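You operate a simulated robot arm through the tools that you are given. There is no shell and no other tool.

You are at the controls of a simulated robot arm. One attempt, no reset.

## Task
Wipe the old grease off the gear, shut the cover again and mark the cover white.
Fine: rag and marker go back where they were. A coat counts when it lies all over at full strength: go over it till it gets no stronger. What is to be rubbed or washed off counts as gone when no trace of it is left.
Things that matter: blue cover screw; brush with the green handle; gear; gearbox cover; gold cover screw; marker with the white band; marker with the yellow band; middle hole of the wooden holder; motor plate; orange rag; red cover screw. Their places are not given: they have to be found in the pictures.

It is judged by the outcome, as a careful person would: the job done as asked, and still so three seconds after it is handed in. It fails if anything else is knocked over, pushed out of place, dropped, spilled or broken. Lids that push on must go on centred and level and be pressed home; caps that screw on are set level and turned clockwise until they are tight.

## Robot
A 6-joint arm with a four-finger gripper, fixed in place. Base frame: the origin is at the foot of the arm, x ahead of it, y to its left, z up. Readings come in m, degrees, newtons and seconds.
Its first joint turns from -166.0 to 166.0 degrees. Payload 3.67 kg.
The TCP is the grasp point between the finger pads, 0.028 m short of the fingertips. In the tool frame z runs along the fingers and y along their closing line. Largest opening 0.112 m; the body of the gripper starts 0.073 m behind the TCP.
Orientation is that of the tool frame in the base frame, as a unit quaternion [x, y, z, w]. With the fingers straight down and closing along the base's y, the tool's x points along the base's -x, its y along +y and its z along -z.

## Interface
- The arm moves only by the tool move_arm. Its argument "deltas" is a list of rows, each a list of 3 entries, a list of its own where there are three numbers: the shift along the tool's x, y, z in m, then the turn, a rotation vector about the tool's x, y, z in degrees, then the finger opening in m, from 0 to 0.112. In form: [[[tx, ty, tz], [rx, ry, rz], hand], ...]. A call has 1 to 20 rows; each row is the pose to reach, as a shift and turn from the pose commanded when the call began, along the tool's axes at that moment. A row lasts 0.2 s, in which the tool goes at most 0.05 m and 8.6 degrees; a call with a longer step from one row to the next is refused whole, and so is a gripper value outside its range. A pose out of reach is approached as far as the arm can. The call stops where the force on the tool passes 90 N (or 10 N more than at its start, if that is more) or the arm is blocked; 0.2 s more then pass. Each finger halts on what it meets, pressing with about 39 N; the grip force reading is that of the motor and also rises with nothing between the fingers. The clock runs only during rows and for 0.2 s after the last one: add rows that repeat a pose to give the fingers time. The reply holds the time, the measured pose of the TCP, the force on the tool along the base axes, the opening and the grip force, in the units named above and with some noise, with the torque about the TCP (base axes, N m) and any sound that the robot's microphone picked up.
- Cameras (640 x 400 px; columns grow to the right, rows downward): "scene" is fixed at [0.0494, 0.6497, 1.81]; the picture's right is [-0.57, -0.82, 0.00], its down [-0.59, 0.41, -0.69] and it looks along [0.57, -0.40, -0.72] (base axes); focal length 350 px, centre (320, 200). "wrist" rides on the gripper at [0.06, -0.018, -0.104] in the tool frame; the picture's right is [0.29, 0.96, 0.00], its down [-0.80, 0.24, -0.55] and it looks along [-0.53, 0.16, 0.83] (tool axes); focal length 234 px, centre (320, 200).
- grab_frame(camera): a new picture of that camera. No time passes.
- measure_at(camera, pixels): for up to 12 pixels [column, row] of the newest picture of that camera ("zoom" is the newest enlarged one), the place [x, y, z] in the base frame of the surface seen there, good to about 0.003 m. No time passes.
- inspect(camera, box): a new picture of the part [left, top, right, bottom] of that camera's present view, enlarged. No time passes.
- job_done(): hands the job in; it is judged then, once.

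Open the gripper and draw the arm clear of the work before you hand the job in, unless the task says otherwise.

The tools are called by a JSON object that holds its "api" and its "payload". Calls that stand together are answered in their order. move_arm: Moves the arm, as the interface text tells. Its arguments: {"type":"object","properties":{"deltas":{"type":"array"}},"required":["deltas"]} The other tools are called the same way: grab_frame (camera) takes a picture; measure_at (camera, pixels) gives the place of the surface under pixels of a picture; inspect (camera, box) takes an enlarged picture of a part of a camera's view; job_done () hands the job in.

At the start:

```text
clock: 0.0
tool_pos: [0.4364, 0.2777, 1.3323]
orientation: [0.001, 1.0, 0.002, 0.0]
force: [-0.4, -0.5, -0.3]
torque: [-0.01, -0.01, 0.0]
width: 0.1123
grip_force: 0.1
```

scene: 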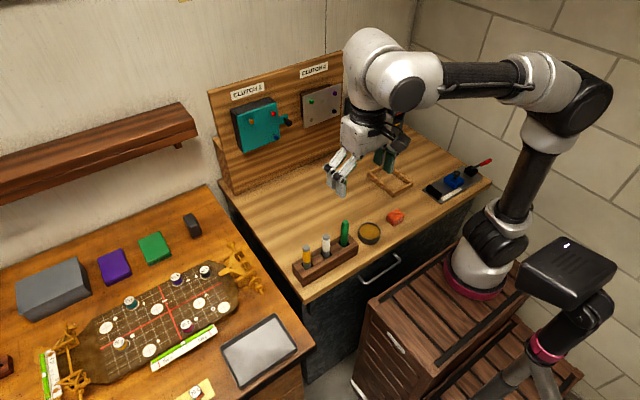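
wrist: 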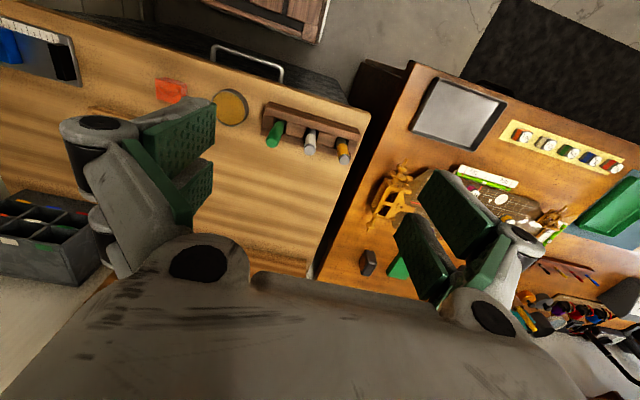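

The scene view shows a board with two "CLUTCH" units around (265,120) and (320,105), plus a holder with markers at (325,255) and an orange rag at (395,217). I enlarge these regions to look closer.

{"api": "inspect", "payload": {"camera": "scene", "box": [200, 50, 360, 190]}}

{"api": "inspect", "payload": {"camera": "scene", "box": [280, 180, 420, 290]}}

{"api": "inspect", "payload": {"camera": "scene", "box": [340, 120, 500, 230]}}

```text
2.86 times, centred on (280, 120) of scene
```

zoom: 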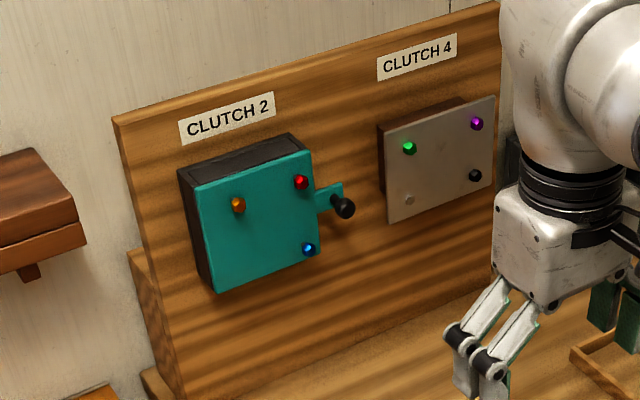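

```text
3.64 times, centred on (350, 235) of scene
```

zoom: 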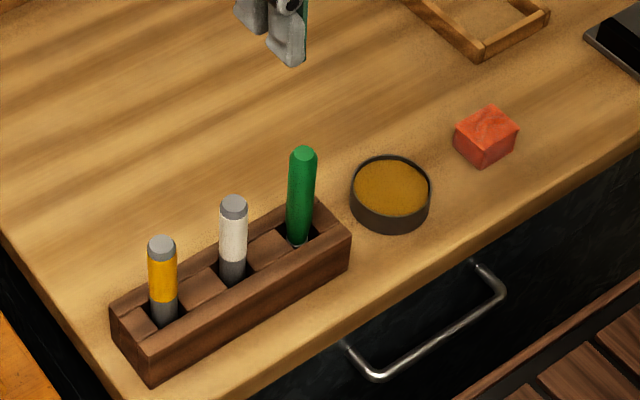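

```text
3.64 times, centred on (420, 175) of scene
```

zoom: 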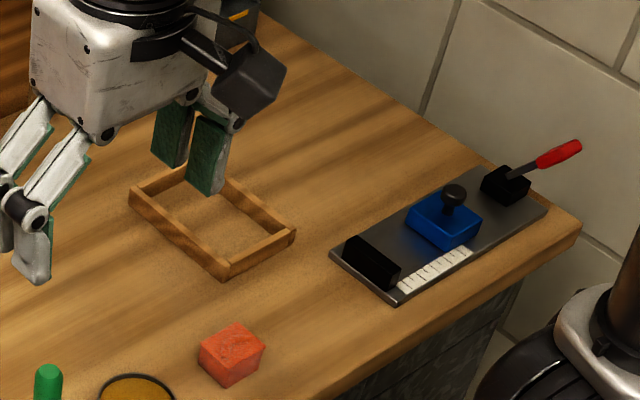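

The teal cover (Clutch 2) carries gold, red and blue screws and a black knob on a side tab. I take a fresh scene frame to measure positions of these.

{"api": "grab_frame", "payload": {"camera": "scene"}}

{"api": "measure_at", "payload": {"camera": "scene", "pixels": [[259, 122], [275, 114], [277, 137], [290, 123], [264, 130], [300, 110], [325, 108], [306, 257], [326, 243], [345, 228], [369, 230], [396, 215]]}}

{"api": "measure_at", "payload": {"camera": "scene", "pixels": [[235, 109], [275, 98], [244, 150], [278, 140], [232, 140], [230, 160], [285, 180], [380, 180], [455, 180], [300, 275], [350, 245], [240, 190]]}}

```text
taken
```

scene: 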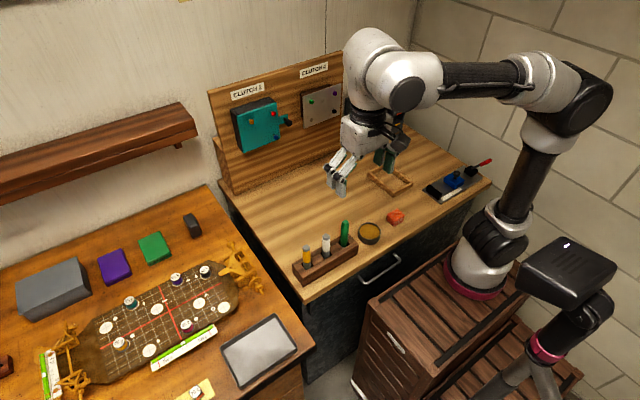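

```text
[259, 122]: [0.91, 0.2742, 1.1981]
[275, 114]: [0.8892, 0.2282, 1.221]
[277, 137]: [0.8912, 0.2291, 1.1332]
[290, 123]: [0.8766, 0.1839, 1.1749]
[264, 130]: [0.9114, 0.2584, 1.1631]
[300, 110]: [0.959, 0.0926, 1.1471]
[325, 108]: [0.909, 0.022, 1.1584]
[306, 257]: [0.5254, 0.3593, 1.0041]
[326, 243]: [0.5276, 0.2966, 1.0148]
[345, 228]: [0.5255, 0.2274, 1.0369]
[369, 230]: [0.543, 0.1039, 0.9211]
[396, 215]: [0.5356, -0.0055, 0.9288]
```

```text
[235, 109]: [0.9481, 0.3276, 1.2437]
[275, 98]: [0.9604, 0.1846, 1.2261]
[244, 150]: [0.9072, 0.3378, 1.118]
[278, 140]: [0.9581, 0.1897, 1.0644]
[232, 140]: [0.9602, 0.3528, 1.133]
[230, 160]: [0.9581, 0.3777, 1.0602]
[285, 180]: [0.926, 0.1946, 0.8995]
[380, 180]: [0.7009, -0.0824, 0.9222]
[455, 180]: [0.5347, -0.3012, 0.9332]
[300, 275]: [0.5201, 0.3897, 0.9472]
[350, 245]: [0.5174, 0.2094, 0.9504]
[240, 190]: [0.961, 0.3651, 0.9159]
```

Table surface is about z = 0.90, the board's front at x ≈ 0.96 and the teal cover at x ≈ 0.90, y 0.21–0.34, z 1.11–1.24. I tilt the tool 45° forward and move nearer, so that the wrist camera faces the cover.

{"api": "move_arm", "payload": {"deltas": [[[-0.027, -0.008, 0.013], [0, -7.5, 0], 0.112], [[-0.053, -0.017, 0.027], [0, -15, 0], 0.112], [[-0.08, -0.025, 0.04], [0, -22.5, 0], 0.112], [[-0.107, -0.033, 0.053], [0, -30, 0], 0.112], [[-0.133, -0.042, 0.067], [0, -37.5, 0], 0.112], [[-0.16, -0.05, 0.08], [0, -45, 0], 0.112], [[-0.16, -0.05, 0.08], [0, -45, 0], 0.112]]}}

{"api": "grab_frame", "payload": {"camera": "wrist"}}

```text
clock: 1.6
tool_pos: [0.597, 0.227, 1.2535]
orientation: [0.001, 0.923, 0.0, 0.384]
force: [-0.3, -0.2, 0.3]
torque: [0.03, 0.02, -0.02]
width: 0.1117
grip_force: 0.1
```

```text
taken
```

wrist: 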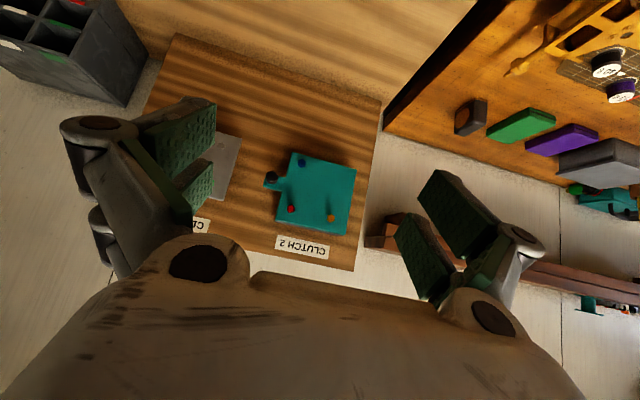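

The wrist view shows the cover upside down around (318,192) with screws at (302,162), (291,208), (332,218) and the knob at (271,176). I enlarge this region and the bin at the upper left.

{"api": "inspect", "payload": {"camera": "wrist", "box": [250, 140, 380, 260]}}

{"api": "measure_at", "payload": {"camera": "wrist", "pixels": [[302, 162], [291, 208], [332, 218], [271, 176], [318, 192], [350, 175], [340, 230], [283, 200], [295, 155], [345, 165], [278, 182], [360, 245]]}}

```text
3.33 times, centred on (315, 200) of wrist
```

zoom: 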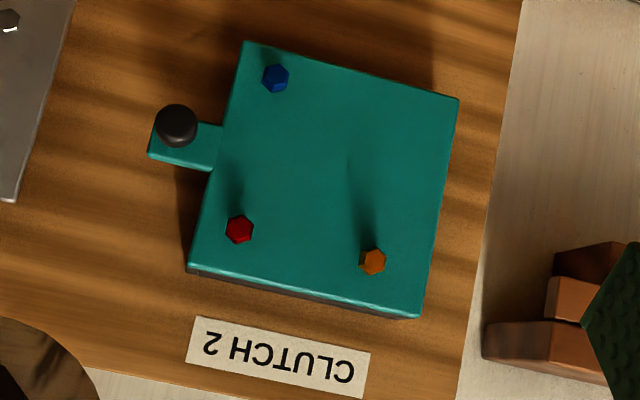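

```text
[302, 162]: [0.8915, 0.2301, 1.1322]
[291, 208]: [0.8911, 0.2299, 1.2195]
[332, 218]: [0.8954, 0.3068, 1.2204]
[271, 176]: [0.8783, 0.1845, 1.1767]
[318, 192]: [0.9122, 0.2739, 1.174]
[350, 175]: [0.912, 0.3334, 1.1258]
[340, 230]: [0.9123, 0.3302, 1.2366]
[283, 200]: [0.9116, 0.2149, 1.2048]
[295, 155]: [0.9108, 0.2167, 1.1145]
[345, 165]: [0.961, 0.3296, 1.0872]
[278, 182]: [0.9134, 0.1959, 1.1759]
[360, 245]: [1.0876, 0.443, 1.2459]
```

Screw heads: blue (0.891, 0.230, 1.132), red (0.891, 0.230, 1.220), gold (0.895, 0.307, 1.220); knob (0.878, 0.184, 1.177); cover face at x ≈ 0.912. I move closer for a detailed look at how the cover is held.

{"api": "move_arm", "payload": {"deltas": [[[-0.021, 0, 0.039], [0, 0, 0], 0.112], [[-0.042, 0, 0.078], [0, 0, 0], 0.112], [[-0.064, 0, 0.116], [0, 0, 0], 0.112], [[-0.085, 0, 0.155], [0, 0, 0], 0.112], [[-0.085, 0, 0.155], [0, 0, 0], 0.112]]}}

{"api": "grab_frame", "payload": {"camera": "wrist"}}

{"api": "inspect", "payload": {"camera": "wrist", "box": [220, 80, 420, 260]}}

```text
clock: 2.8
tool_pos: [0.7672, 0.2272, 1.2031]
orientation: [0.001, 0.924, 0.0, 0.383]
force: [-0.6, -0.1, 0.6]
torque: [-0.01, 0.0, 0.0]
width: 0.112
grip_force: 0.0
```

```text
taken
```

wrist: 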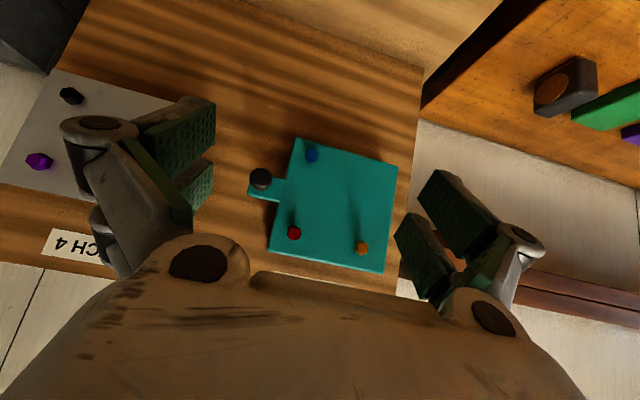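

```text
2.22 times, centred on (320, 170) of wrist
```

zoom: 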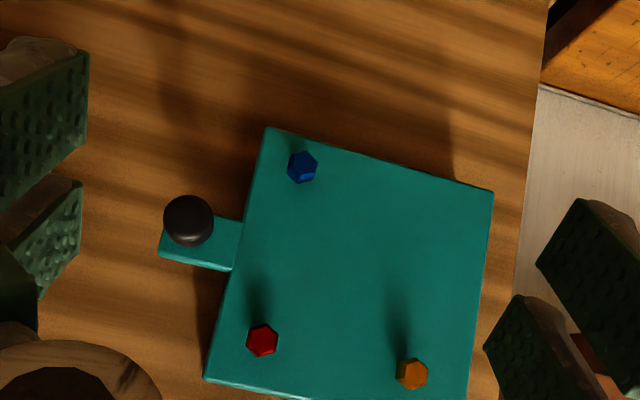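

The three screws show as hex heads at (312,154), (294,233), (361,248). I zoom in on each and on the knob, and measure heads and surrounding surface.

{"api": "inspect", "payload": {"camera": "wrist", "box": [265, 205, 385, 280]}}

{"api": "measure_at", "payload": {"camera": "wrist", "pixels": [[312, 154], [294, 233], [361, 248], [261, 178], [330, 205], [380, 200], [275, 247], [300, 145], [390, 170], [380, 268], [262, 190], [320, 180]]}}

{"api": "inspect", "payload": {"camera": "wrist", "box": [240, 130, 340, 205]}}

```text
5.33 times, centred on (325, 242) of wrist
```

zoom: 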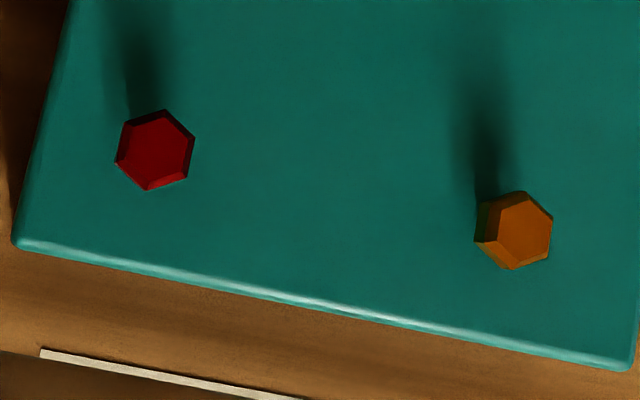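

```text
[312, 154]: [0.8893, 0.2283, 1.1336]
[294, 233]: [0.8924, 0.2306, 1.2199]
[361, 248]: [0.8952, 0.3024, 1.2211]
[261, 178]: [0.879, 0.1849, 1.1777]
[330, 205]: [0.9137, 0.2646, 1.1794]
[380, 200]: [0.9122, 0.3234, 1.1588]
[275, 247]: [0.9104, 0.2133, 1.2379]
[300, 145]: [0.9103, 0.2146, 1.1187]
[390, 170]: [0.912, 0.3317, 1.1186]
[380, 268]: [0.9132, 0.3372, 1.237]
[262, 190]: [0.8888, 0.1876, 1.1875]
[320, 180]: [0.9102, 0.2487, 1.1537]
```

```text
5.33 times, centred on (290, 168) of wrist
```

zoom: 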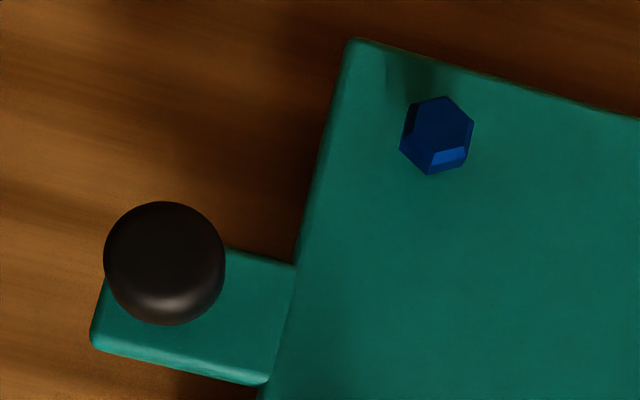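

Hex heads are about 13 mm across and stand out about 2 cm from the cover. I pull back a little and turn the tool level (pointing at the board) to see the cover edge and the screws from below.

{"api": "move_arm", "payload": {"deltas": [[[0.01, 0, 0.005], [0, -7.5, 0], 0.112], [[0.02, 0, 0.01], [0, -15, 0], 0.112], [[0.03, 0, 0.012], [0, -22.5, 0], 0.112], [[0.04, 0, 0.013], [0, -30, 0], 0.112], [[0.045, 0, 0.014], [0, -37.5, 0], 0.112], [[0.05, 0, 0.015], [0, -45, 0], 0.112], [[0.05, 0, 0.015], [0, -45, 0], 0.112]]}}

{"api": "grab_frame", "payload": {"camera": "wrist"}}

{"api": "inspect", "payload": {"camera": "wrist", "box": [220, 80, 420, 260]}}

{"api": "grab_frame", "payload": {"camera": "scene"}}

```text
clock: 4.4
tool_pos: [0.7416, 0.2276, 1.1574]
orientation: [0.001, 0.706, 0.0, 0.708]
force: [-0.7, 0.5, 0.5]
torque: [-0.01, 0.05, -0.01]
width: 0.1121
grip_force: 0.2
```

```text
taken
```

wrist: 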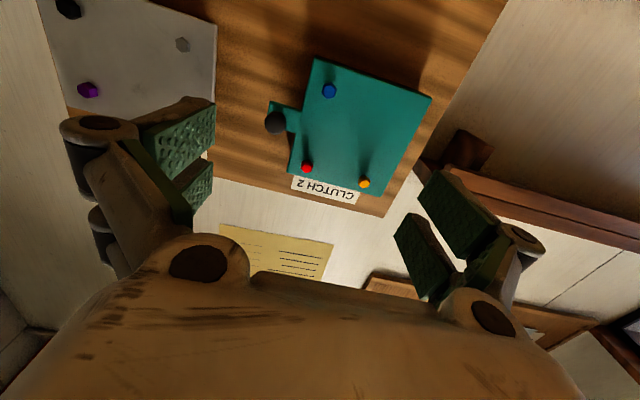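

```text
2.22 times, centred on (320, 170) of wrist
```

zoom: 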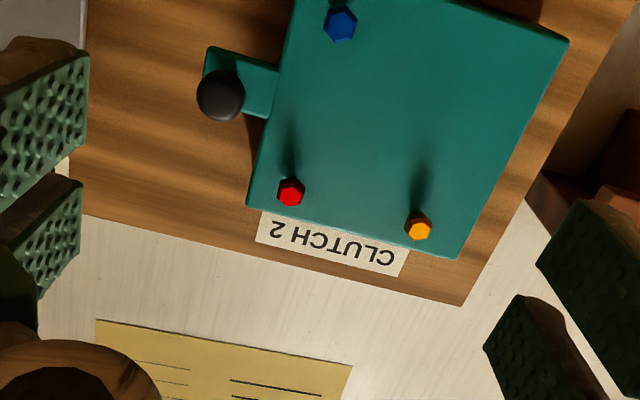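

```text
taken
```

scene: 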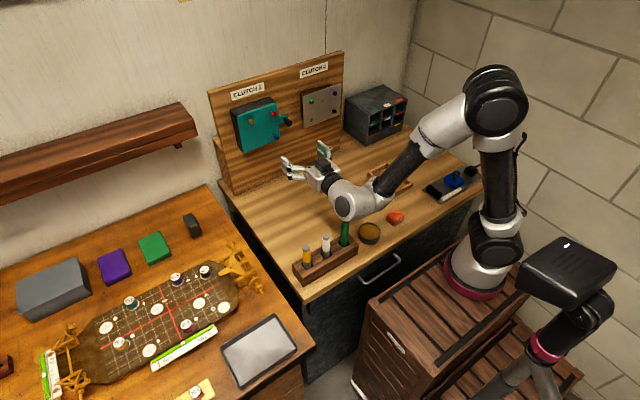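

A yellow note with text shows on the wall around (275,253). It may hold instructions, so I enlarge it and measure where it is.

{"api": "inspect", "payload": {"camera": "wrist", "box": [210, 215, 340, 295]}}

{"api": "measure_at", "payload": {"camera": "wrist", "pixels": [[275, 240], [300, 270], [225, 235], [330, 250]]}}

{"api": "inspect", "payload": {"camera": "scene", "box": [150, 0, 250, 60]}}

```text
4.92 times, centred on (275, 255) of wrist
```

zoom: 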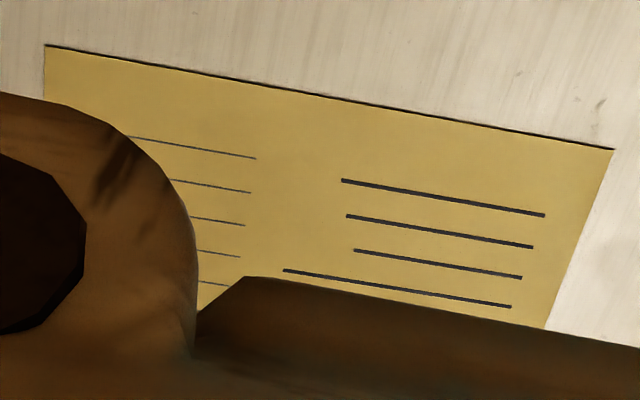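

```text
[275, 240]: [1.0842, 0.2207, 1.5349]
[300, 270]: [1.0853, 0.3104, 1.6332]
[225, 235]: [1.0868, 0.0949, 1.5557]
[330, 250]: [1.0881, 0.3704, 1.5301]
```

```text
6.40 times, centred on (200, 30) of scene
```

zoom: 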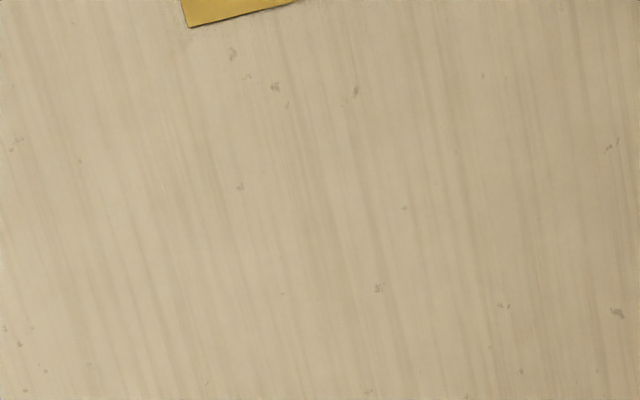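

The note on the wall (x ≈ 1.085, z from 1.53 up) runs beyond the view, hidden by the gripper. I raise the tool 0.33 m to see all of it.

{"api": "move_arm", "payload": {"deltas": [[[-0.047, 0, 0], [0, 0, 0], 0.112], [[-0.094, 0, 0], [0, 0, 0], 0.112], [[-0.141, 0, 0], [0, 0, 0], 0.112], [[-0.188, 0, 0], [0, 0, 0], 0.112], [[-0.235, 0, 0], [0, 0, 0], 0.112], [[-0.282, 0, 0], [0, 0, 0], 0.112], [[-0.33, 0, 0], [0, 0, 0], 0.112], [[-0.33, 0, 0], [0, 0, 0], 0.112]]}}

{"api": "grab_frame", "payload": {"camera": "wrist"}}

{"api": "inspect", "payload": {"camera": "wrist", "box": [210, 80, 420, 260]}}

```text
clock: 6.2
tool_pos: [0.7398, 0.2258, 1.4889]
orientation: [0.001, 0.707, 0.0, 0.707]
force: [0.0, 0.5, -0.6]
torque: [0.0, 0.04, 0.0]
width: 0.112
grip_force: 0.1
```

```text
taken
```

wrist: 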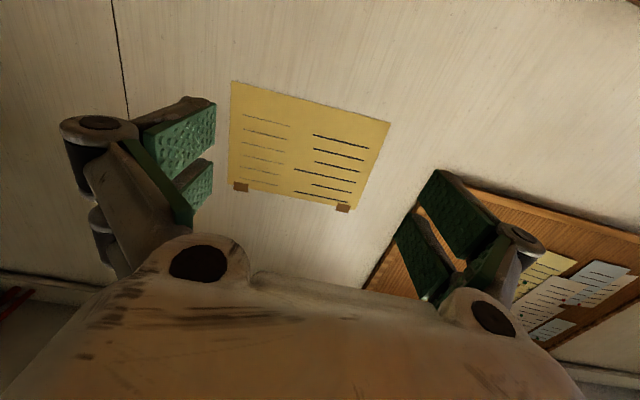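

```text
2.22 times, centred on (315, 170) of wrist
```

zoom: 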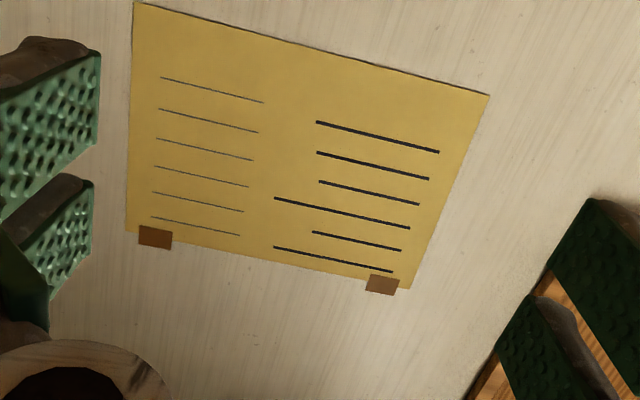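

The note has only drawn lines, nothing to read. Now I go back down and turn the tool to look at the cover from the right-hand side, to see how the screws and cover edge are built.

{"api": "move_arm", "payload": {"deltas": [[[0.036, -0.016, 0.004], [-5.3, 5.3, -2.2], 0.112], [[0.072, -0.033, 0.008], [-10.65, 10.65, -4.4], 0.112], [[0.108, -0.049, 0.011], [-16, 16, -6.6], 0.112], [[0.144, -0.065, 0.015], [-21.3, 21.3, -8.8], 0.112], [[0.18, -0.082, 0.019], [-26.6, 26.6, -11], 0.112], [[0.216, -0.098, 0.023], [-31.95, 31.95, -13.2], 0.112], [[0.252, -0.114, 0.026], [-37.3, 37.3, -15.4], 0.112], [[0.289, -0.131, 0.03], [-42.6, 42.6, -17.65], 0.112], [[0.289, -0.131, 0.03], [-42.6, 42.6, -17.65], 0.112]]}}

{"api": "grab_frame", "payload": {"camera": "wrist"}}

{"api": "grab_frame", "payload": {"camera": "scene"}}

```text
clock: 8.2
tool_pos: [0.7733, 0.0963, 1.2004]
orientation: [-0.353, 0.853, 0.147, 0.354]
force: [-0.5, -1.1, 0.1]
torque: [0.02, 0.0, 0.01]
width: 0.112
grip_force: 0.0
```

```text
taken
```

wrist: 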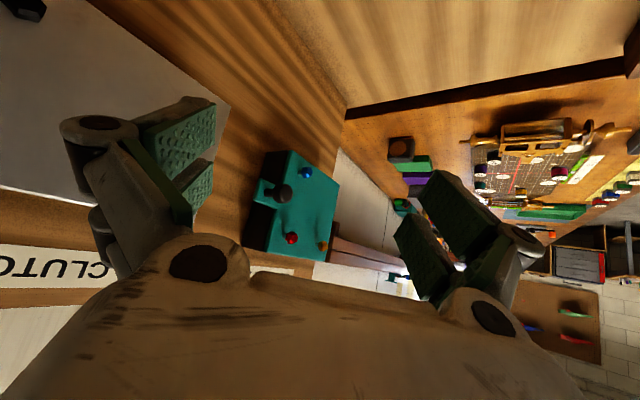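

```text
taken
```

scene: 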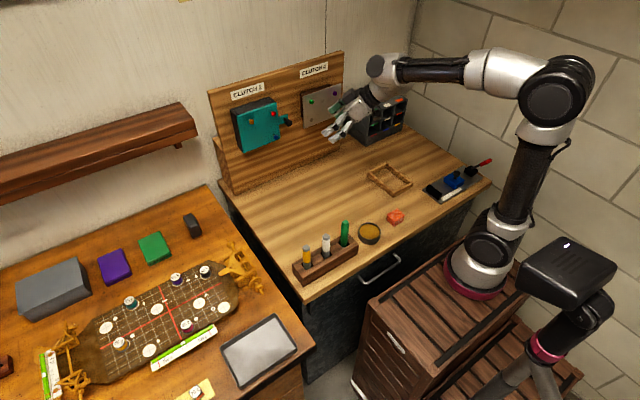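

I zoom in on the cover at (295,205) in this side view.

{"api": "inspect", "payload": {"camera": "wrist", "box": [235, 140, 345, 270]}}

{"api": "inspect", "payload": {"camera": "wrist", "box": [265, 210, 345, 260]}}

{"api": "inspect", "payload": {"camera": "wrist", "box": [255, 145, 335, 205]}}

```text
3.08 times, centred on (290, 205) of wrist
```

zoom: 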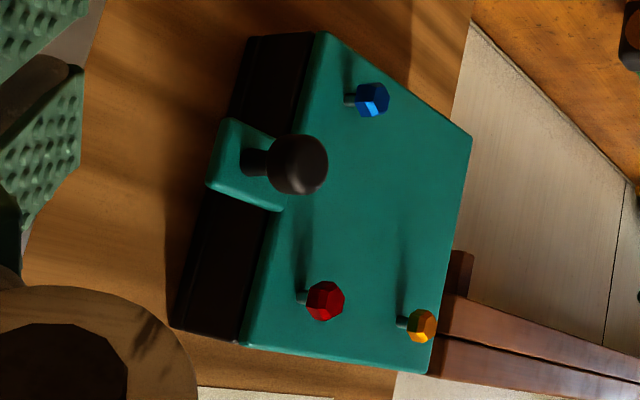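

```text
8.00 times, centred on (305, 235) of wrist
```

zoom: 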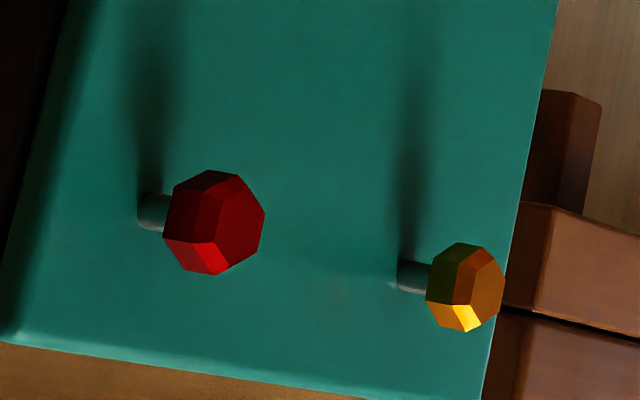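

```text
6.67 times, centred on (295, 175) of wrist
```

zoom: 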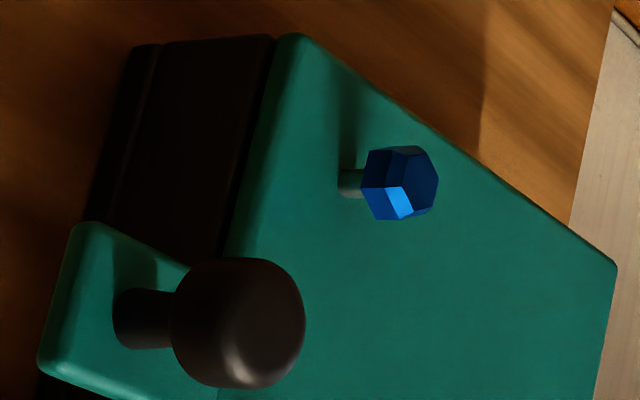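

All three screws are hex heads on thin shanks with a gap behind the heads, and the knob sits on a tab on the right edge. I turn the tool level again and line up in front of the blue screw (y 0.229, z 1.133), still 0.09 m off.

{"api": "move_arm", "payload": {"deltas": [[[-0.004, 0.0093, 0.0158], [5.3, -5.3, 2.2], 0.1], [[-0.008, 0.0186, 0.0315], [10.65, -10.65, 4.4], 0.09], [[-0.012, 0.0278, 0.0473], [16, -16, 6.6], 0.08], [[-0.0162, 0.0371, 0.063], [21.3, -21.3, 8.8], 0.07], [[-0.02, 0.0464, 0.0788], [26.6, -26.6, 11], 0.06], [[-0.0242, 0.0557, 0.0946], [31.95, -31.95, 13.2], 0.05], [[-0.0283, 0.065, 0.1103], [37.3, -37.3, 15.4], 0.05], [[-0.0323, 0.0742, 0.1261], [42.6, -42.6, 17.65], 0.05], [[-0.0323, 0.0742, 0.1261], [42.6, -42.6, 17.65], 0.05]]}}

{"api": "grab_frame", "payload": {"camera": "wrist"}}

{"api": "inspect", "payload": {"camera": "scene", "box": [220, 80, 340, 190]}}

```text
clock: 10.2
tool_pos: [0.7985, 0.2293, 1.1327]
orientation: [0.001, 0.707, -0.001, 0.707]
force: [-0.1, 0.0, 0.1]
torque: [0.01, 0.03, -0.01]
width: 0.05
grip_force: 0.2
out of reach, approached as far as the arm can: row 3
```

```text
taken
```

wrist: 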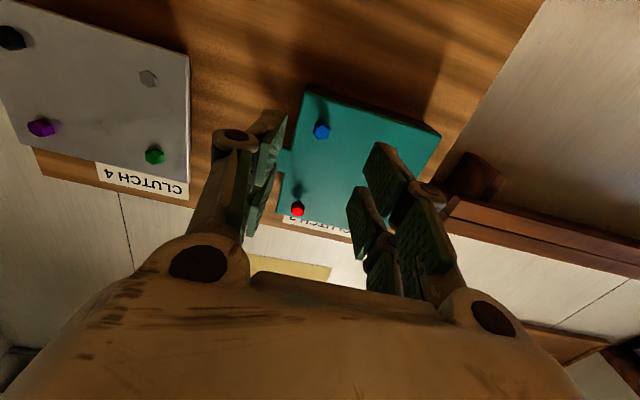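

```text
3.64 times, centred on (280, 135) of scene
```

zoom: 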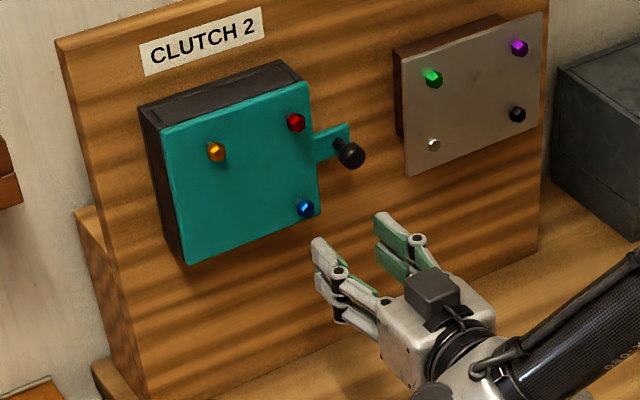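

The blue screw is at (322,130) in the wrist view; the gripper is level and in front of it. I measure the heads again from this closer view.

{"api": "inspect", "payload": {"camera": "wrist", "box": [270, 80, 370, 160]}}

{"api": "measure_at", "payload": {"camera": "wrist", "pixels": [[322, 130], [322, 127], [322, 133], [317, 130], [327, 131], [297, 210], [300, 206], [319, 123], [295, 213]]}}

```text
5.00 times, centred on (320, 120) of wrist
```

zoom: 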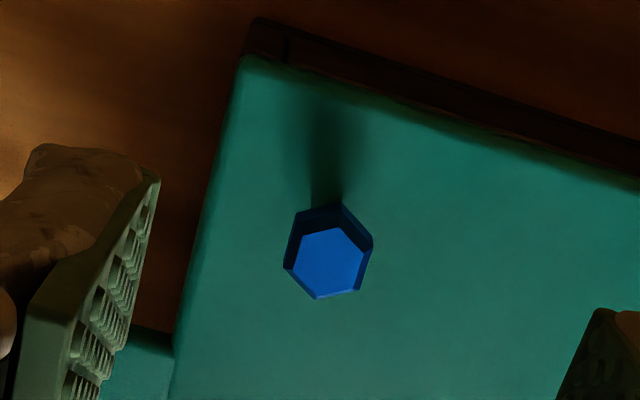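

```text
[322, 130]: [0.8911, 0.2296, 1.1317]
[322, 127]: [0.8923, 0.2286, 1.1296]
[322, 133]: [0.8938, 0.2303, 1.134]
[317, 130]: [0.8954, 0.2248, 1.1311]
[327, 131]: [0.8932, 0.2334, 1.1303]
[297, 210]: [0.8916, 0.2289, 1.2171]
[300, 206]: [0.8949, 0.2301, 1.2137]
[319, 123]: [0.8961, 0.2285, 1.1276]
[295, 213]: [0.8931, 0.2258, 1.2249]
```

The blue head's flats are parallel to the finger pads at zero roll, with its centre at (0.2296, 1.1317) and front at x ≈ 0.891. I roll the tool +60° first (clockwise), then advance with 0.03 m opening so the tips stop about 4 mm short of the cover.

{"api": "move_arm", "payload": {"deltas": [[[0.001, 0, 0.0], [0, 0, 7.5], 0.04], [[0.001, 0, 0.0], [0, 0, 15], 0.035], [[0.001, 0, 0.0], [0, 0, 22.5], 0.03], [[0.001, 0, 0.0], [0, 0, 30], 0.03], [[0.001, 0, 0.0], [0, 0, 37.5], 0.03], [[0.001, 0, 0.0], [0, 0, 45], 0.03], [[0.001, 0, 0.0], [0, 0, 52.5], 0.03], [[0.001, 0, 0], [0, 0, 60], 0.03], [[0.001, 0, 0.03], [0, 0, 60], 0.03], [[0.001, 0, 0.05], [0, 0, 60], 0.03], [[0.001, 0, 0.07], [0, 0, 60], 0.03], [[0.001, 0, 0.081], [0, 0, 60], 0.03], [[0.001, 0, 0.081], [0, 0, 60], 0.03]]}}

{"api": "grab_frame", "payload": {"camera": "wrist"}}

{"api": "inspect", "payload": {"camera": "scene", "box": [220, 80, 340, 190]}}

```text
clock: 13.0
tool_pos: [0.8799, 0.2279, 1.1299]
orientation: [0.354, 0.612, 0.355, 0.612]
force: [-0.4, 0.4, 0.2]
torque: [-0.01, 0.01, 0.01]
width: 0.0297
grip_force: 0.0
```

```text
taken
```

wrist: 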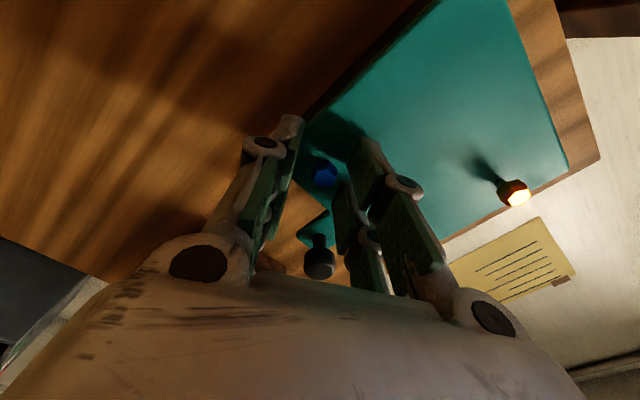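

```text
3.64 times, centred on (280, 135) of scene
```

zoom: 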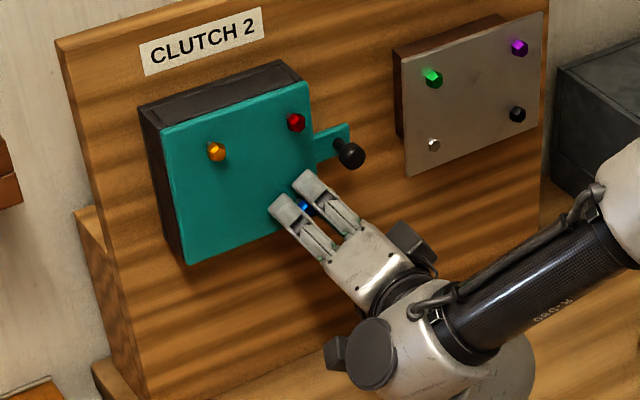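

The blue head shows between the fingers at (325,172). I correct by about 2 mm and close on it.

{"api": "move_arm", "payload": {"deltas": [[[0.0005, 0.0022, 0], [0, 0, 0], 0.03], [[0.0005, 0.0022, 0], [0, 0, 0], 0.0], [[0.0005, 0.0022, 0], [0, 0, 0], 0.0], [[0.0005, 0.0022, 0], [0, 0, 0], 0.0]]}}

```text
clock: 14.0
tool_pos: [0.8787, 0.2301, 1.1335]
orientation: [0.354, 0.612, 0.354, 0.612]
force: [-0.2, -1.2, -0.1]
torque: [0.07, 0.1, -0.07]
width: 0.0093
grip_force: 45.2
```

The fingers closed on 9.3 mm, the head's width across flats. I turn anticlockwise (negative about tool z) by 24° and read the torque.

{"api": "move_arm", "payload": {"deltas": [[[0, 0, 0], [0, 0, -8], 0.0], [[0, 0, 0], [0, 0, -16], 0.0], [[0, 0, 0], [0, 0, -24], 0.0]]}}

{"api": "grab_frame", "payload": {"camera": "wrist"}}

```text
clock: 14.8
tool_pos: [0.8803, 0.2303, 1.1319]
orientation: [0.217, 0.673, 0.218, 0.673]
force: [0.5, 1.1, -1.7]
torque: [-0.02, 0.14, -0.02]
width: 0.0094
grip_force: 45.5
```

```text
taken
```

wrist: 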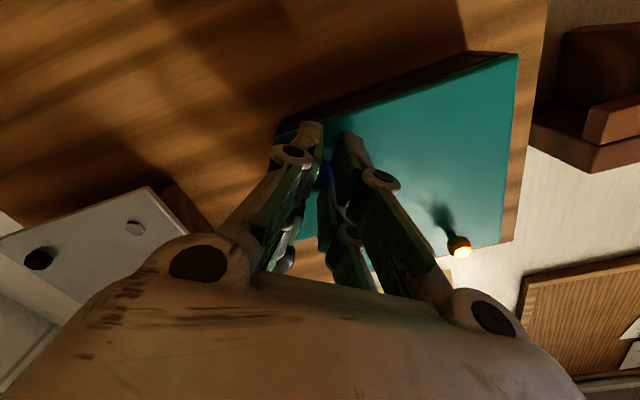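

The screw turns easily with hardly any torque. I go on turning by another 96° with the same grip.

{"api": "move_arm", "payload": {"deltas": [[[0, 0, 0], [0, 0, -8], 0.0], [[0, 0, 0], [0, 0, -16], 0.0], [[0, 0, 0], [0, 0, -24], 0.0], [[0, 0, 0], [0, 0, -32], 0.0], [[0, 0, 0], [0, 0, -40], 0.0], [[0, 0, 0], [0, 0, -48], 0.0], [[0, 0, 0], [0, 0, -56], 0.0], [[0, 0, 0], [0, 0, -64], 0.0], [[0, 0, 0], [0, 0, -72], 0.0], [[0, 0, 0], [0, 0, -80], 0.0], [[0, 0, 0], [0, 0, -88], 0.0], [[0, 0, 0], [0, 0, -96], 0.0]]}}

{"api": "inspect", "payload": {"camera": "scene", "box": [220, 80, 340, 190]}}

```text
clock: 17.4
tool_pos: [0.8786, 0.2299, 1.1336]
orientation: [-0.355, 0.612, -0.353, 0.612]
force: [-1.0, 0.7, -3.8]
torque: [0.04, 0.15, 0.0]
width: 0.0091
grip_force: 45.5
```

```text
3.64 times, centred on (280, 135) of scene
```

zoom: 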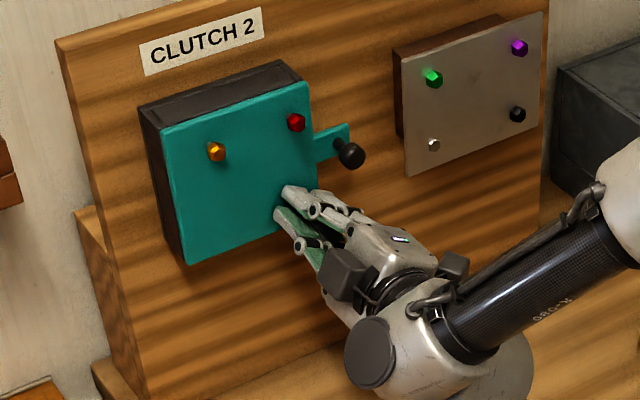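

After 120° of turning the forces stay small. I open the fingers and check whether the head moved out.

{"api": "move_arm", "payload": {"deltas": [[[0, 0, 0], [0, 0, 0], 0.03], [[0, 0, 0], [0, 0, 0], 0.03], [[0, 0, -0.04], [0, 0, 0], 0.03], [[0, 0, -0.06], [0, 0, 8], 0.03], [[0, 0, -0.06], [0, 0, 16], 0.03], [[0, 0, -0.06], [0, 0, 24], 0.03], [[0, 0, -0.06], [0, 0, 32], 0.03], [[0, 0, -0.06], [0, 0, 40], 0.03], [[0, 0, -0.06], [0, 0, 48], 0.03], [[0, 0, -0.06], [0, 0, 56], 0.03], [[0, 0, -0.06], [0, 0, 60], 0.03], [[0, 0, -0.06], [0, 0, 60], 0.03]]}}

{"api": "grab_frame", "payload": {"camera": "wrist"}}

{"api": "inspect", "payload": {"camera": "wrist", "box": [270, 80, 370, 160]}}

{"api": "inspect", "payload": {"camera": "scene", "box": [220, 80, 340, 190]}}

```text
clock: 20.0
tool_pos: [0.8195, 0.2286, 1.1331]
orientation: [0.002, 0.707, 0.001, 0.708]
force: [-0.9, 1.0, 0.1]
torque: [-0.02, -0.07, -0.02]
width: 0.0299
grip_force: 0.0
```

```text
taken
```

wrist: 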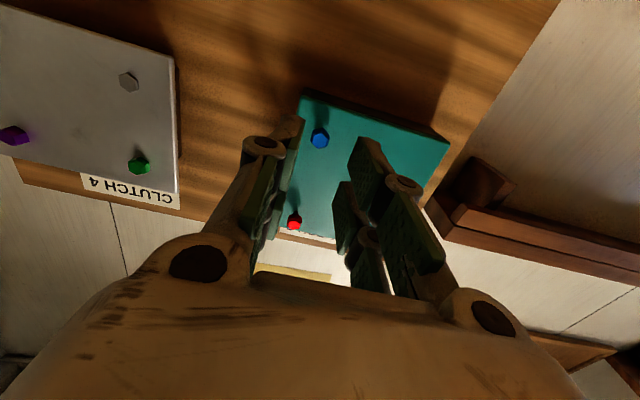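

```text
5.00 times, centred on (320, 120) of wrist
```

zoom: 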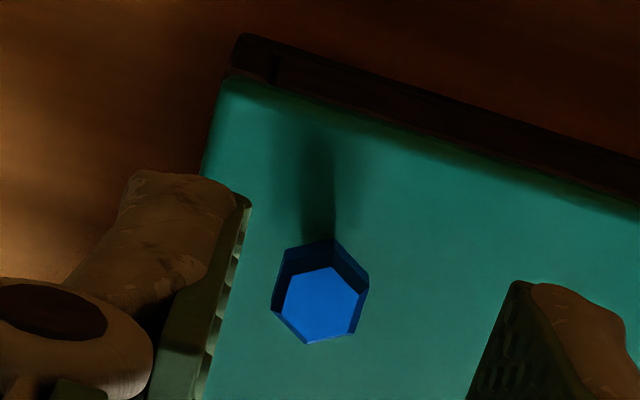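

```text
3.64 times, centred on (280, 135) of scene
```

zoom: 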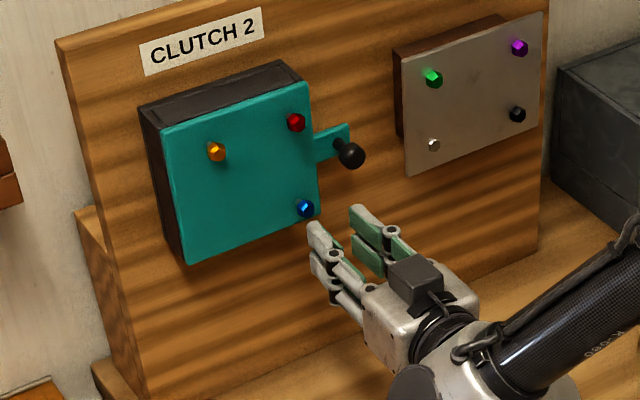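

I measure the blue head again against red and gold to see whether it moved outward.

{"api": "measure_at", "payload": {"camera": "wrist", "pixels": [[320, 139], [321, 141], [320, 137], [318, 140], [322, 139], [294, 223], [295, 225], [293, 221], [335, 150], [340, 130], [330, 130], [360, 130]]}}

```text
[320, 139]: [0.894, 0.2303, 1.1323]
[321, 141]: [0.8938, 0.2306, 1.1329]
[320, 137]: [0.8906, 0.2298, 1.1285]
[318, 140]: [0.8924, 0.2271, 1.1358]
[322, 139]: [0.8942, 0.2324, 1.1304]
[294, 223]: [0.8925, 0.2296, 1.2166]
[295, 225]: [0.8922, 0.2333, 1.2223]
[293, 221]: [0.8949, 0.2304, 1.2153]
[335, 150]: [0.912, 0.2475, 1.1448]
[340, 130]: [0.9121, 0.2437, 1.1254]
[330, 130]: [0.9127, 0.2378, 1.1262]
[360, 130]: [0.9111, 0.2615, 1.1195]
```

No clear outward motion within the measuring accuracy. I turn it by just 30° (half the hex period) to see whether the head truly turns with the fingers.

{"api": "move_arm", "payload": {"deltas": [[[0.0, 0.0, 0.03], [0, 0, 0], 0.03], [[0.0, 0.0, 0.061], [0, 0, 0], 0.03], [[0, 0, 0.061], [0, 0, 0], 0.0], [[0, 0, 0.061], [0, 0, 0], 0.0], [[0, 0, 0.061], [0, 0, 0], 0.0], [[0, 0, 0.061], [0, 0, -7.5], 0.0], [[0, 0, 0.061], [0, 0, -15], 0.0], [[0, 0, 0.061], [0, 0, -22.5], 0.0], [[0, 0, 0.061], [0, 0, -30], 0.0], [[0, 0, 0.061], [0, 0, -30], 0.0], [[0, 0, 0.061], [0, 0, -30], 0.03], [[0, 0, 0.061], [0, 0, -30], 0.03], [[0, 0, 0.03], [0, 0, -30], 0.03], [[0, 0, 0.0], [0, 0, -22.5], 0.03], [[0, 0, 0.0], [0, 0, -15], 0.03], [[0, 0, 0.0], [0, 0, -7.5], 0.03], [[0, 0, 0.0], [0, 0, 0], 0.03], [[0, 0, 0.0], [0, 0, 0], 0.03]]}}

{"api": "grab_frame", "payload": {"camera": "wrist"}}

{"api": "inspect", "payload": {"camera": "wrist", "box": [270, 80, 370, 160]}}

```text
clock: 23.8
tool_pos: [0.8195, 0.2303, 1.1339]
orientation: [0.0, 0.707, 0.0, 0.707]
force: [0.2, -0.3, 0.1]
torque: [-0.01, 0.0, 0.01]
width: 0.0301
grip_force: 0.1
```

```text
taken
```

wrist: 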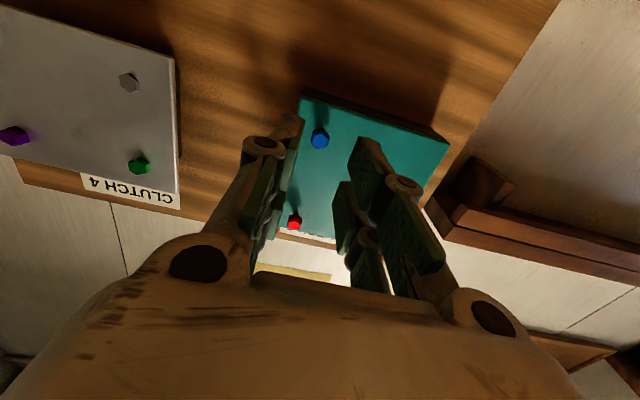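

```text
5.00 times, centred on (320, 120) of wrist
```

zoom: 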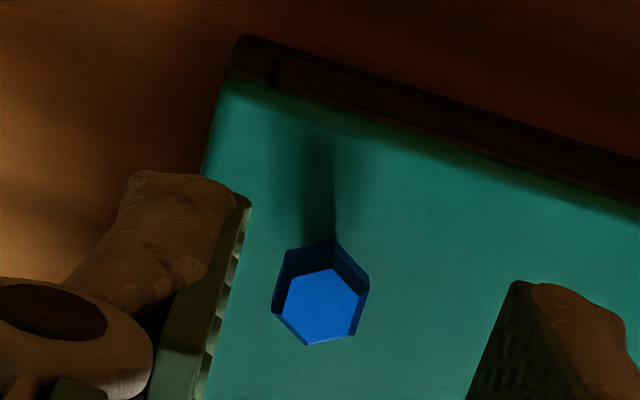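

After the 30° turn the head looks exactly as before, so it slipped or returned. I grip again, turn by 30° and look while still holding it.

{"api": "move_arm", "payload": {"deltas": [[[0.002, 0.0, 0.03], [0, 0, 0], 0.03], [[0.002, 0.0, 0.061], [0, 0, 0], 0.03], [[0.002, 0, 0.061], [0, 0, 0], 0.0], [[0.002, 0, 0.061], [0, 0, 0], 0.0], [[0.002, 0, 0.061], [0, 0, 0], 0.0]]}}

{"api": "inspect", "payload": {"camera": "wrist", "box": [270, 130, 370, 210]}}

{"api": "move_arm", "payload": {"deltas": [[[0, 0, 0], [0, 0, -7.5], 0.0], [[0, 0, 0], [0, 0, -15], 0.0], [[0, 0, 0], [0, 0, -22.5], 0.0], [[0, 0, 0], [0, 0, -30], 0.0]]}}

{"api": "inspect", "payload": {"camera": "wrist", "box": [270, 130, 370, 210]}}

```text
clock: 25.0
tool_pos: [0.8811, 0.2303, 1.1312]
orientation: [0.0, 0.706, 0.001, 0.709]
force: [0.3, 0.1, 13.7]
torque: [0.01, -0.19, -0.09]
width: 0.0112
grip_force: 45.0
```

```text
5.00 times, centred on (320, 170) of wrist
```

zoom: 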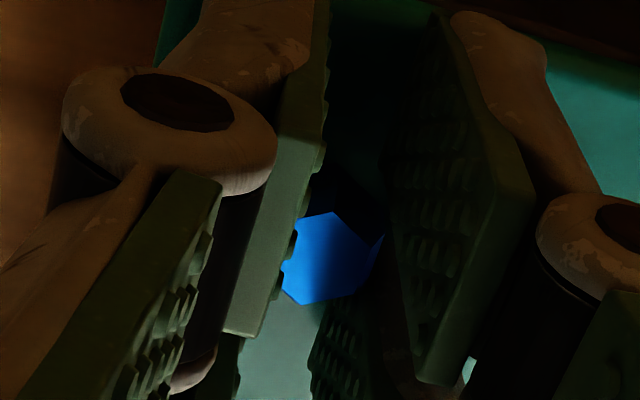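

```text
clock: 26.0
tool_pos: [0.8798, 0.229, 1.1331]
orientation: [-0.183, 0.682, -0.183, 0.684]
force: [1.6, 3.0, 24.1]
torque: [0.25, -0.37, 0.02]
width: 0.009
grip_force: 45.2
```

```text
5.00 times, centred on (320, 170) of wrist
```

zoom: 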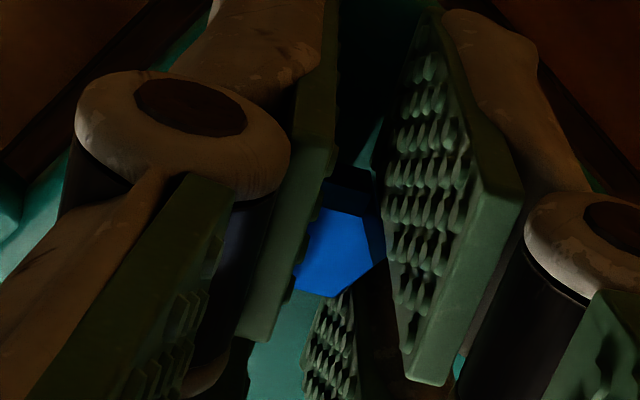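

The readings (11.2 mm at roll 0, 9.0 mm at roll −30) leave it open whether the head turns. I release, back off to the same viewing pose as before, and compare the hex's orientation.

{"api": "move_arm", "payload": {"deltas": [[[0, 0, 0], [0, 0, 0], 0.03], [[0, 0, 0], [0, 0, 0], 0.03], [[0, 0, -0.03], [0, 0, 0], 0.03], [[0, 0, -0.061], [0, 0, 7.5], 0.03], [[0, 0, -0.061], [0, 0, 15], 0.03], [[0, 0, -0.061], [0, 0, 22.5], 0.03], [[0, 0, -0.061], [0, 0, 30], 0.03], [[0, 0, -0.061], [0, 0, 30], 0.05], [[0, 0, -0.061], [0, 0, 30], 0.05]]}}

{"api": "grab_frame", "payload": {"camera": "wrist"}}

{"api": "inspect", "payload": {"camera": "wrist", "box": [300, 120, 340, 155]}}

{"api": "inspect", "payload": {"camera": "wrist", "box": [280, 200, 310, 240]}}

{"api": "inspect", "payload": {"camera": "scene", "box": [250, 105, 300, 150]}}

```text
clock: 28.0
tool_pos: [0.8196, 0.2306, 1.1318]
orientation: [0.0, 0.707, 0.001, 0.707]
force: [-0.7, 0.5, -0.8]
torque: [0.0, -0.01, -0.03]
width: 0.05
grip_force: 0.0
```

```text
taken
```

wrist: 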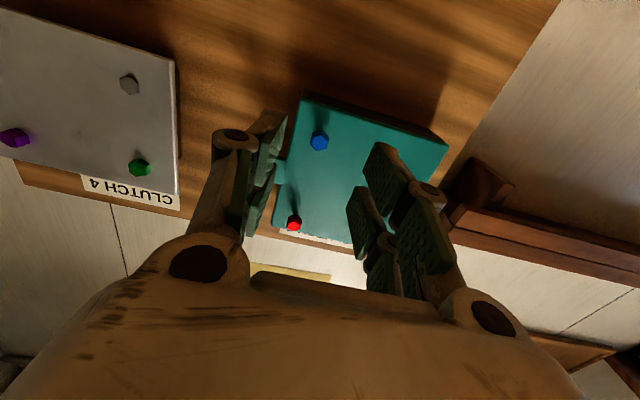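

```text
11.43 times, centred on (320, 138) of wrist
```

zoom: 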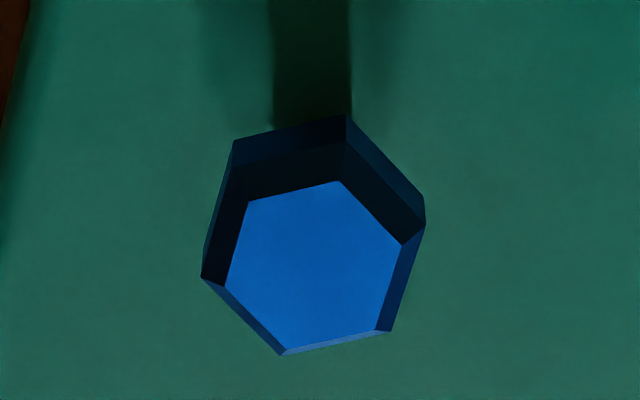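

```text
10.00 times, centred on (295, 220) of wrist
```

zoom: 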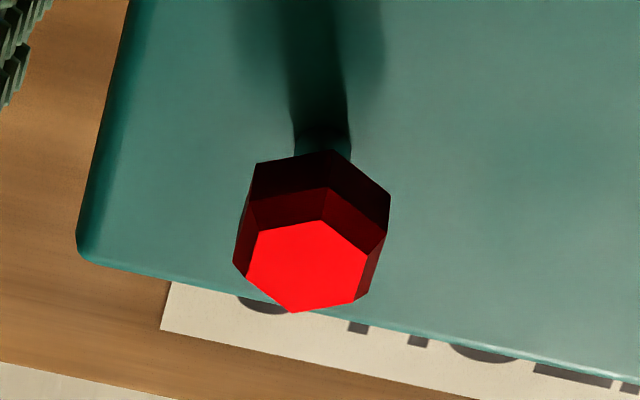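

```text
8.89 times, centred on (275, 128) of scene
```

zoom: 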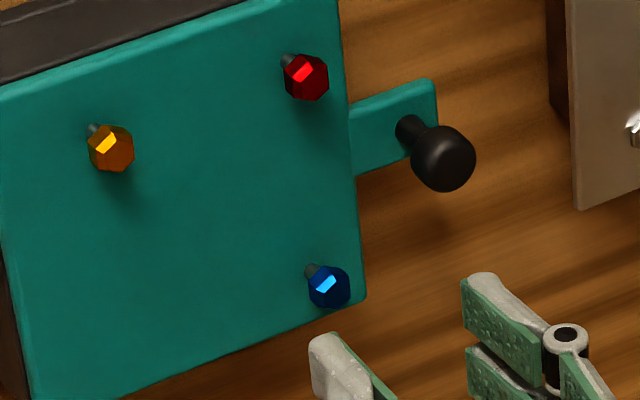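

The blue head's flats still line up with roll 0. I repeat carefully, centred at (0.230, 1.1335): grip at roll 0, then turn in small steps reading force and torque each time.

{"api": "move_arm", "payload": {"deltas": [[[-0.002, 0.0, 0.03], [0, 0, 0], 0.03], [[-0.002, 0.0, 0.06], [0, 0, 0], 0.03], [[-0.002, 0, 0.06], [0, 0, 0], 0.03], [[-0.002, 0, 0.06], [0, 0, 0], 0.0], [[-0.002, 0, 0.06], [0, 0, 0], 0.0], [[-0.002, 0, 0.06], [0, 0, 0], 0.0]]}}

{"api": "inspect", "payload": {"camera": "wrist", "box": [295, 150, 355, 200]}}

{"api": "move_arm", "payload": {"deltas": [[[0, 0, 0], [0, 0, -5], 0.0], [[0, 0, 0], [0, 0, -10], 0.0], [[0, 0, 0], [0, 0, -15], 0.0]]}}

{"api": "inspect", "payload": {"camera": "wrist", "box": [295, 150, 355, 200]}}

{"api": "move_arm", "payload": {"deltas": [[[0, 0, 0], [0, 0, -5], 0.0], [[0, 0, 0], [0, 0, -10], 0.0], [[0, 0, 0], [0, 0, -15], 0.0]]}}

{"api": "inspect", "payload": {"camera": "wrist", "box": [295, 150, 355, 200]}}

```text
clock: 29.4
tool_pos: [0.8797, 0.23, 1.1344]
orientation: [0.0, 0.707, 0.0, 0.707]
force: [1.8, 5.3, -1.1]
torque: [0.05, 0.1, 0.1]
width: 0.0102
grip_force: 44.6
```

```text
8.00 times, centred on (325, 175) of wrist
```

zoom: 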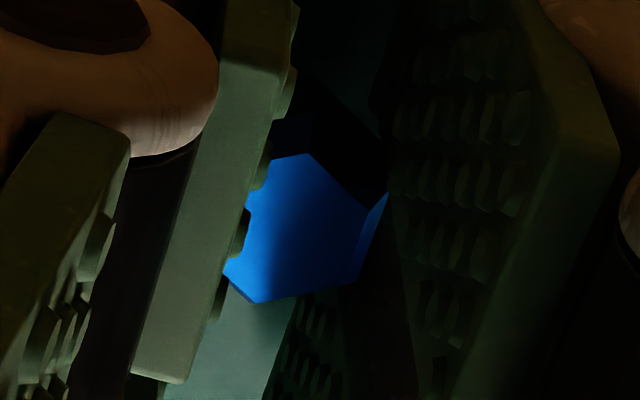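

```text
clock: 30.2
tool_pos: [0.8774, 0.2295, 1.1326]
orientation: [-0.092, 0.701, -0.093, 0.701]
force: [1.4, 4.4, -3.9]
torque: [0.04, 0.13, 0.04]
width: 0.0091
grip_force: 44.4
```

```text
8.00 times, centred on (325, 175) of wrist
```

zoom: 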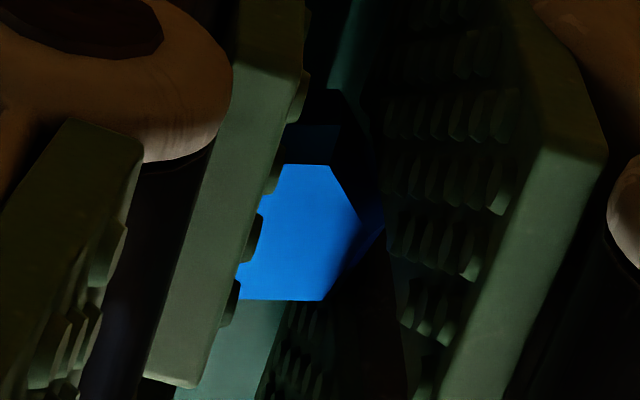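

```text
clock: 31.0
tool_pos: [0.8796, 0.2299, 1.1334]
orientation: [-0.183, 0.683, -0.184, 0.683]
force: [0.5, 2.0, -5.5]
torque: [0.24, 0.22, 0.01]
width: 0.009
grip_force: 45.3
```

```text
8.00 times, centred on (325, 175) of wrist
```

zoom: 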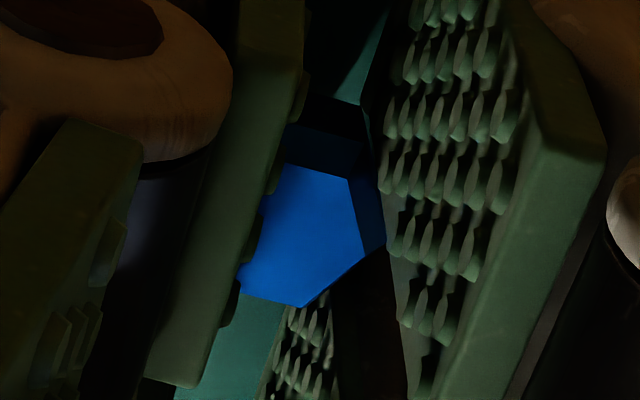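

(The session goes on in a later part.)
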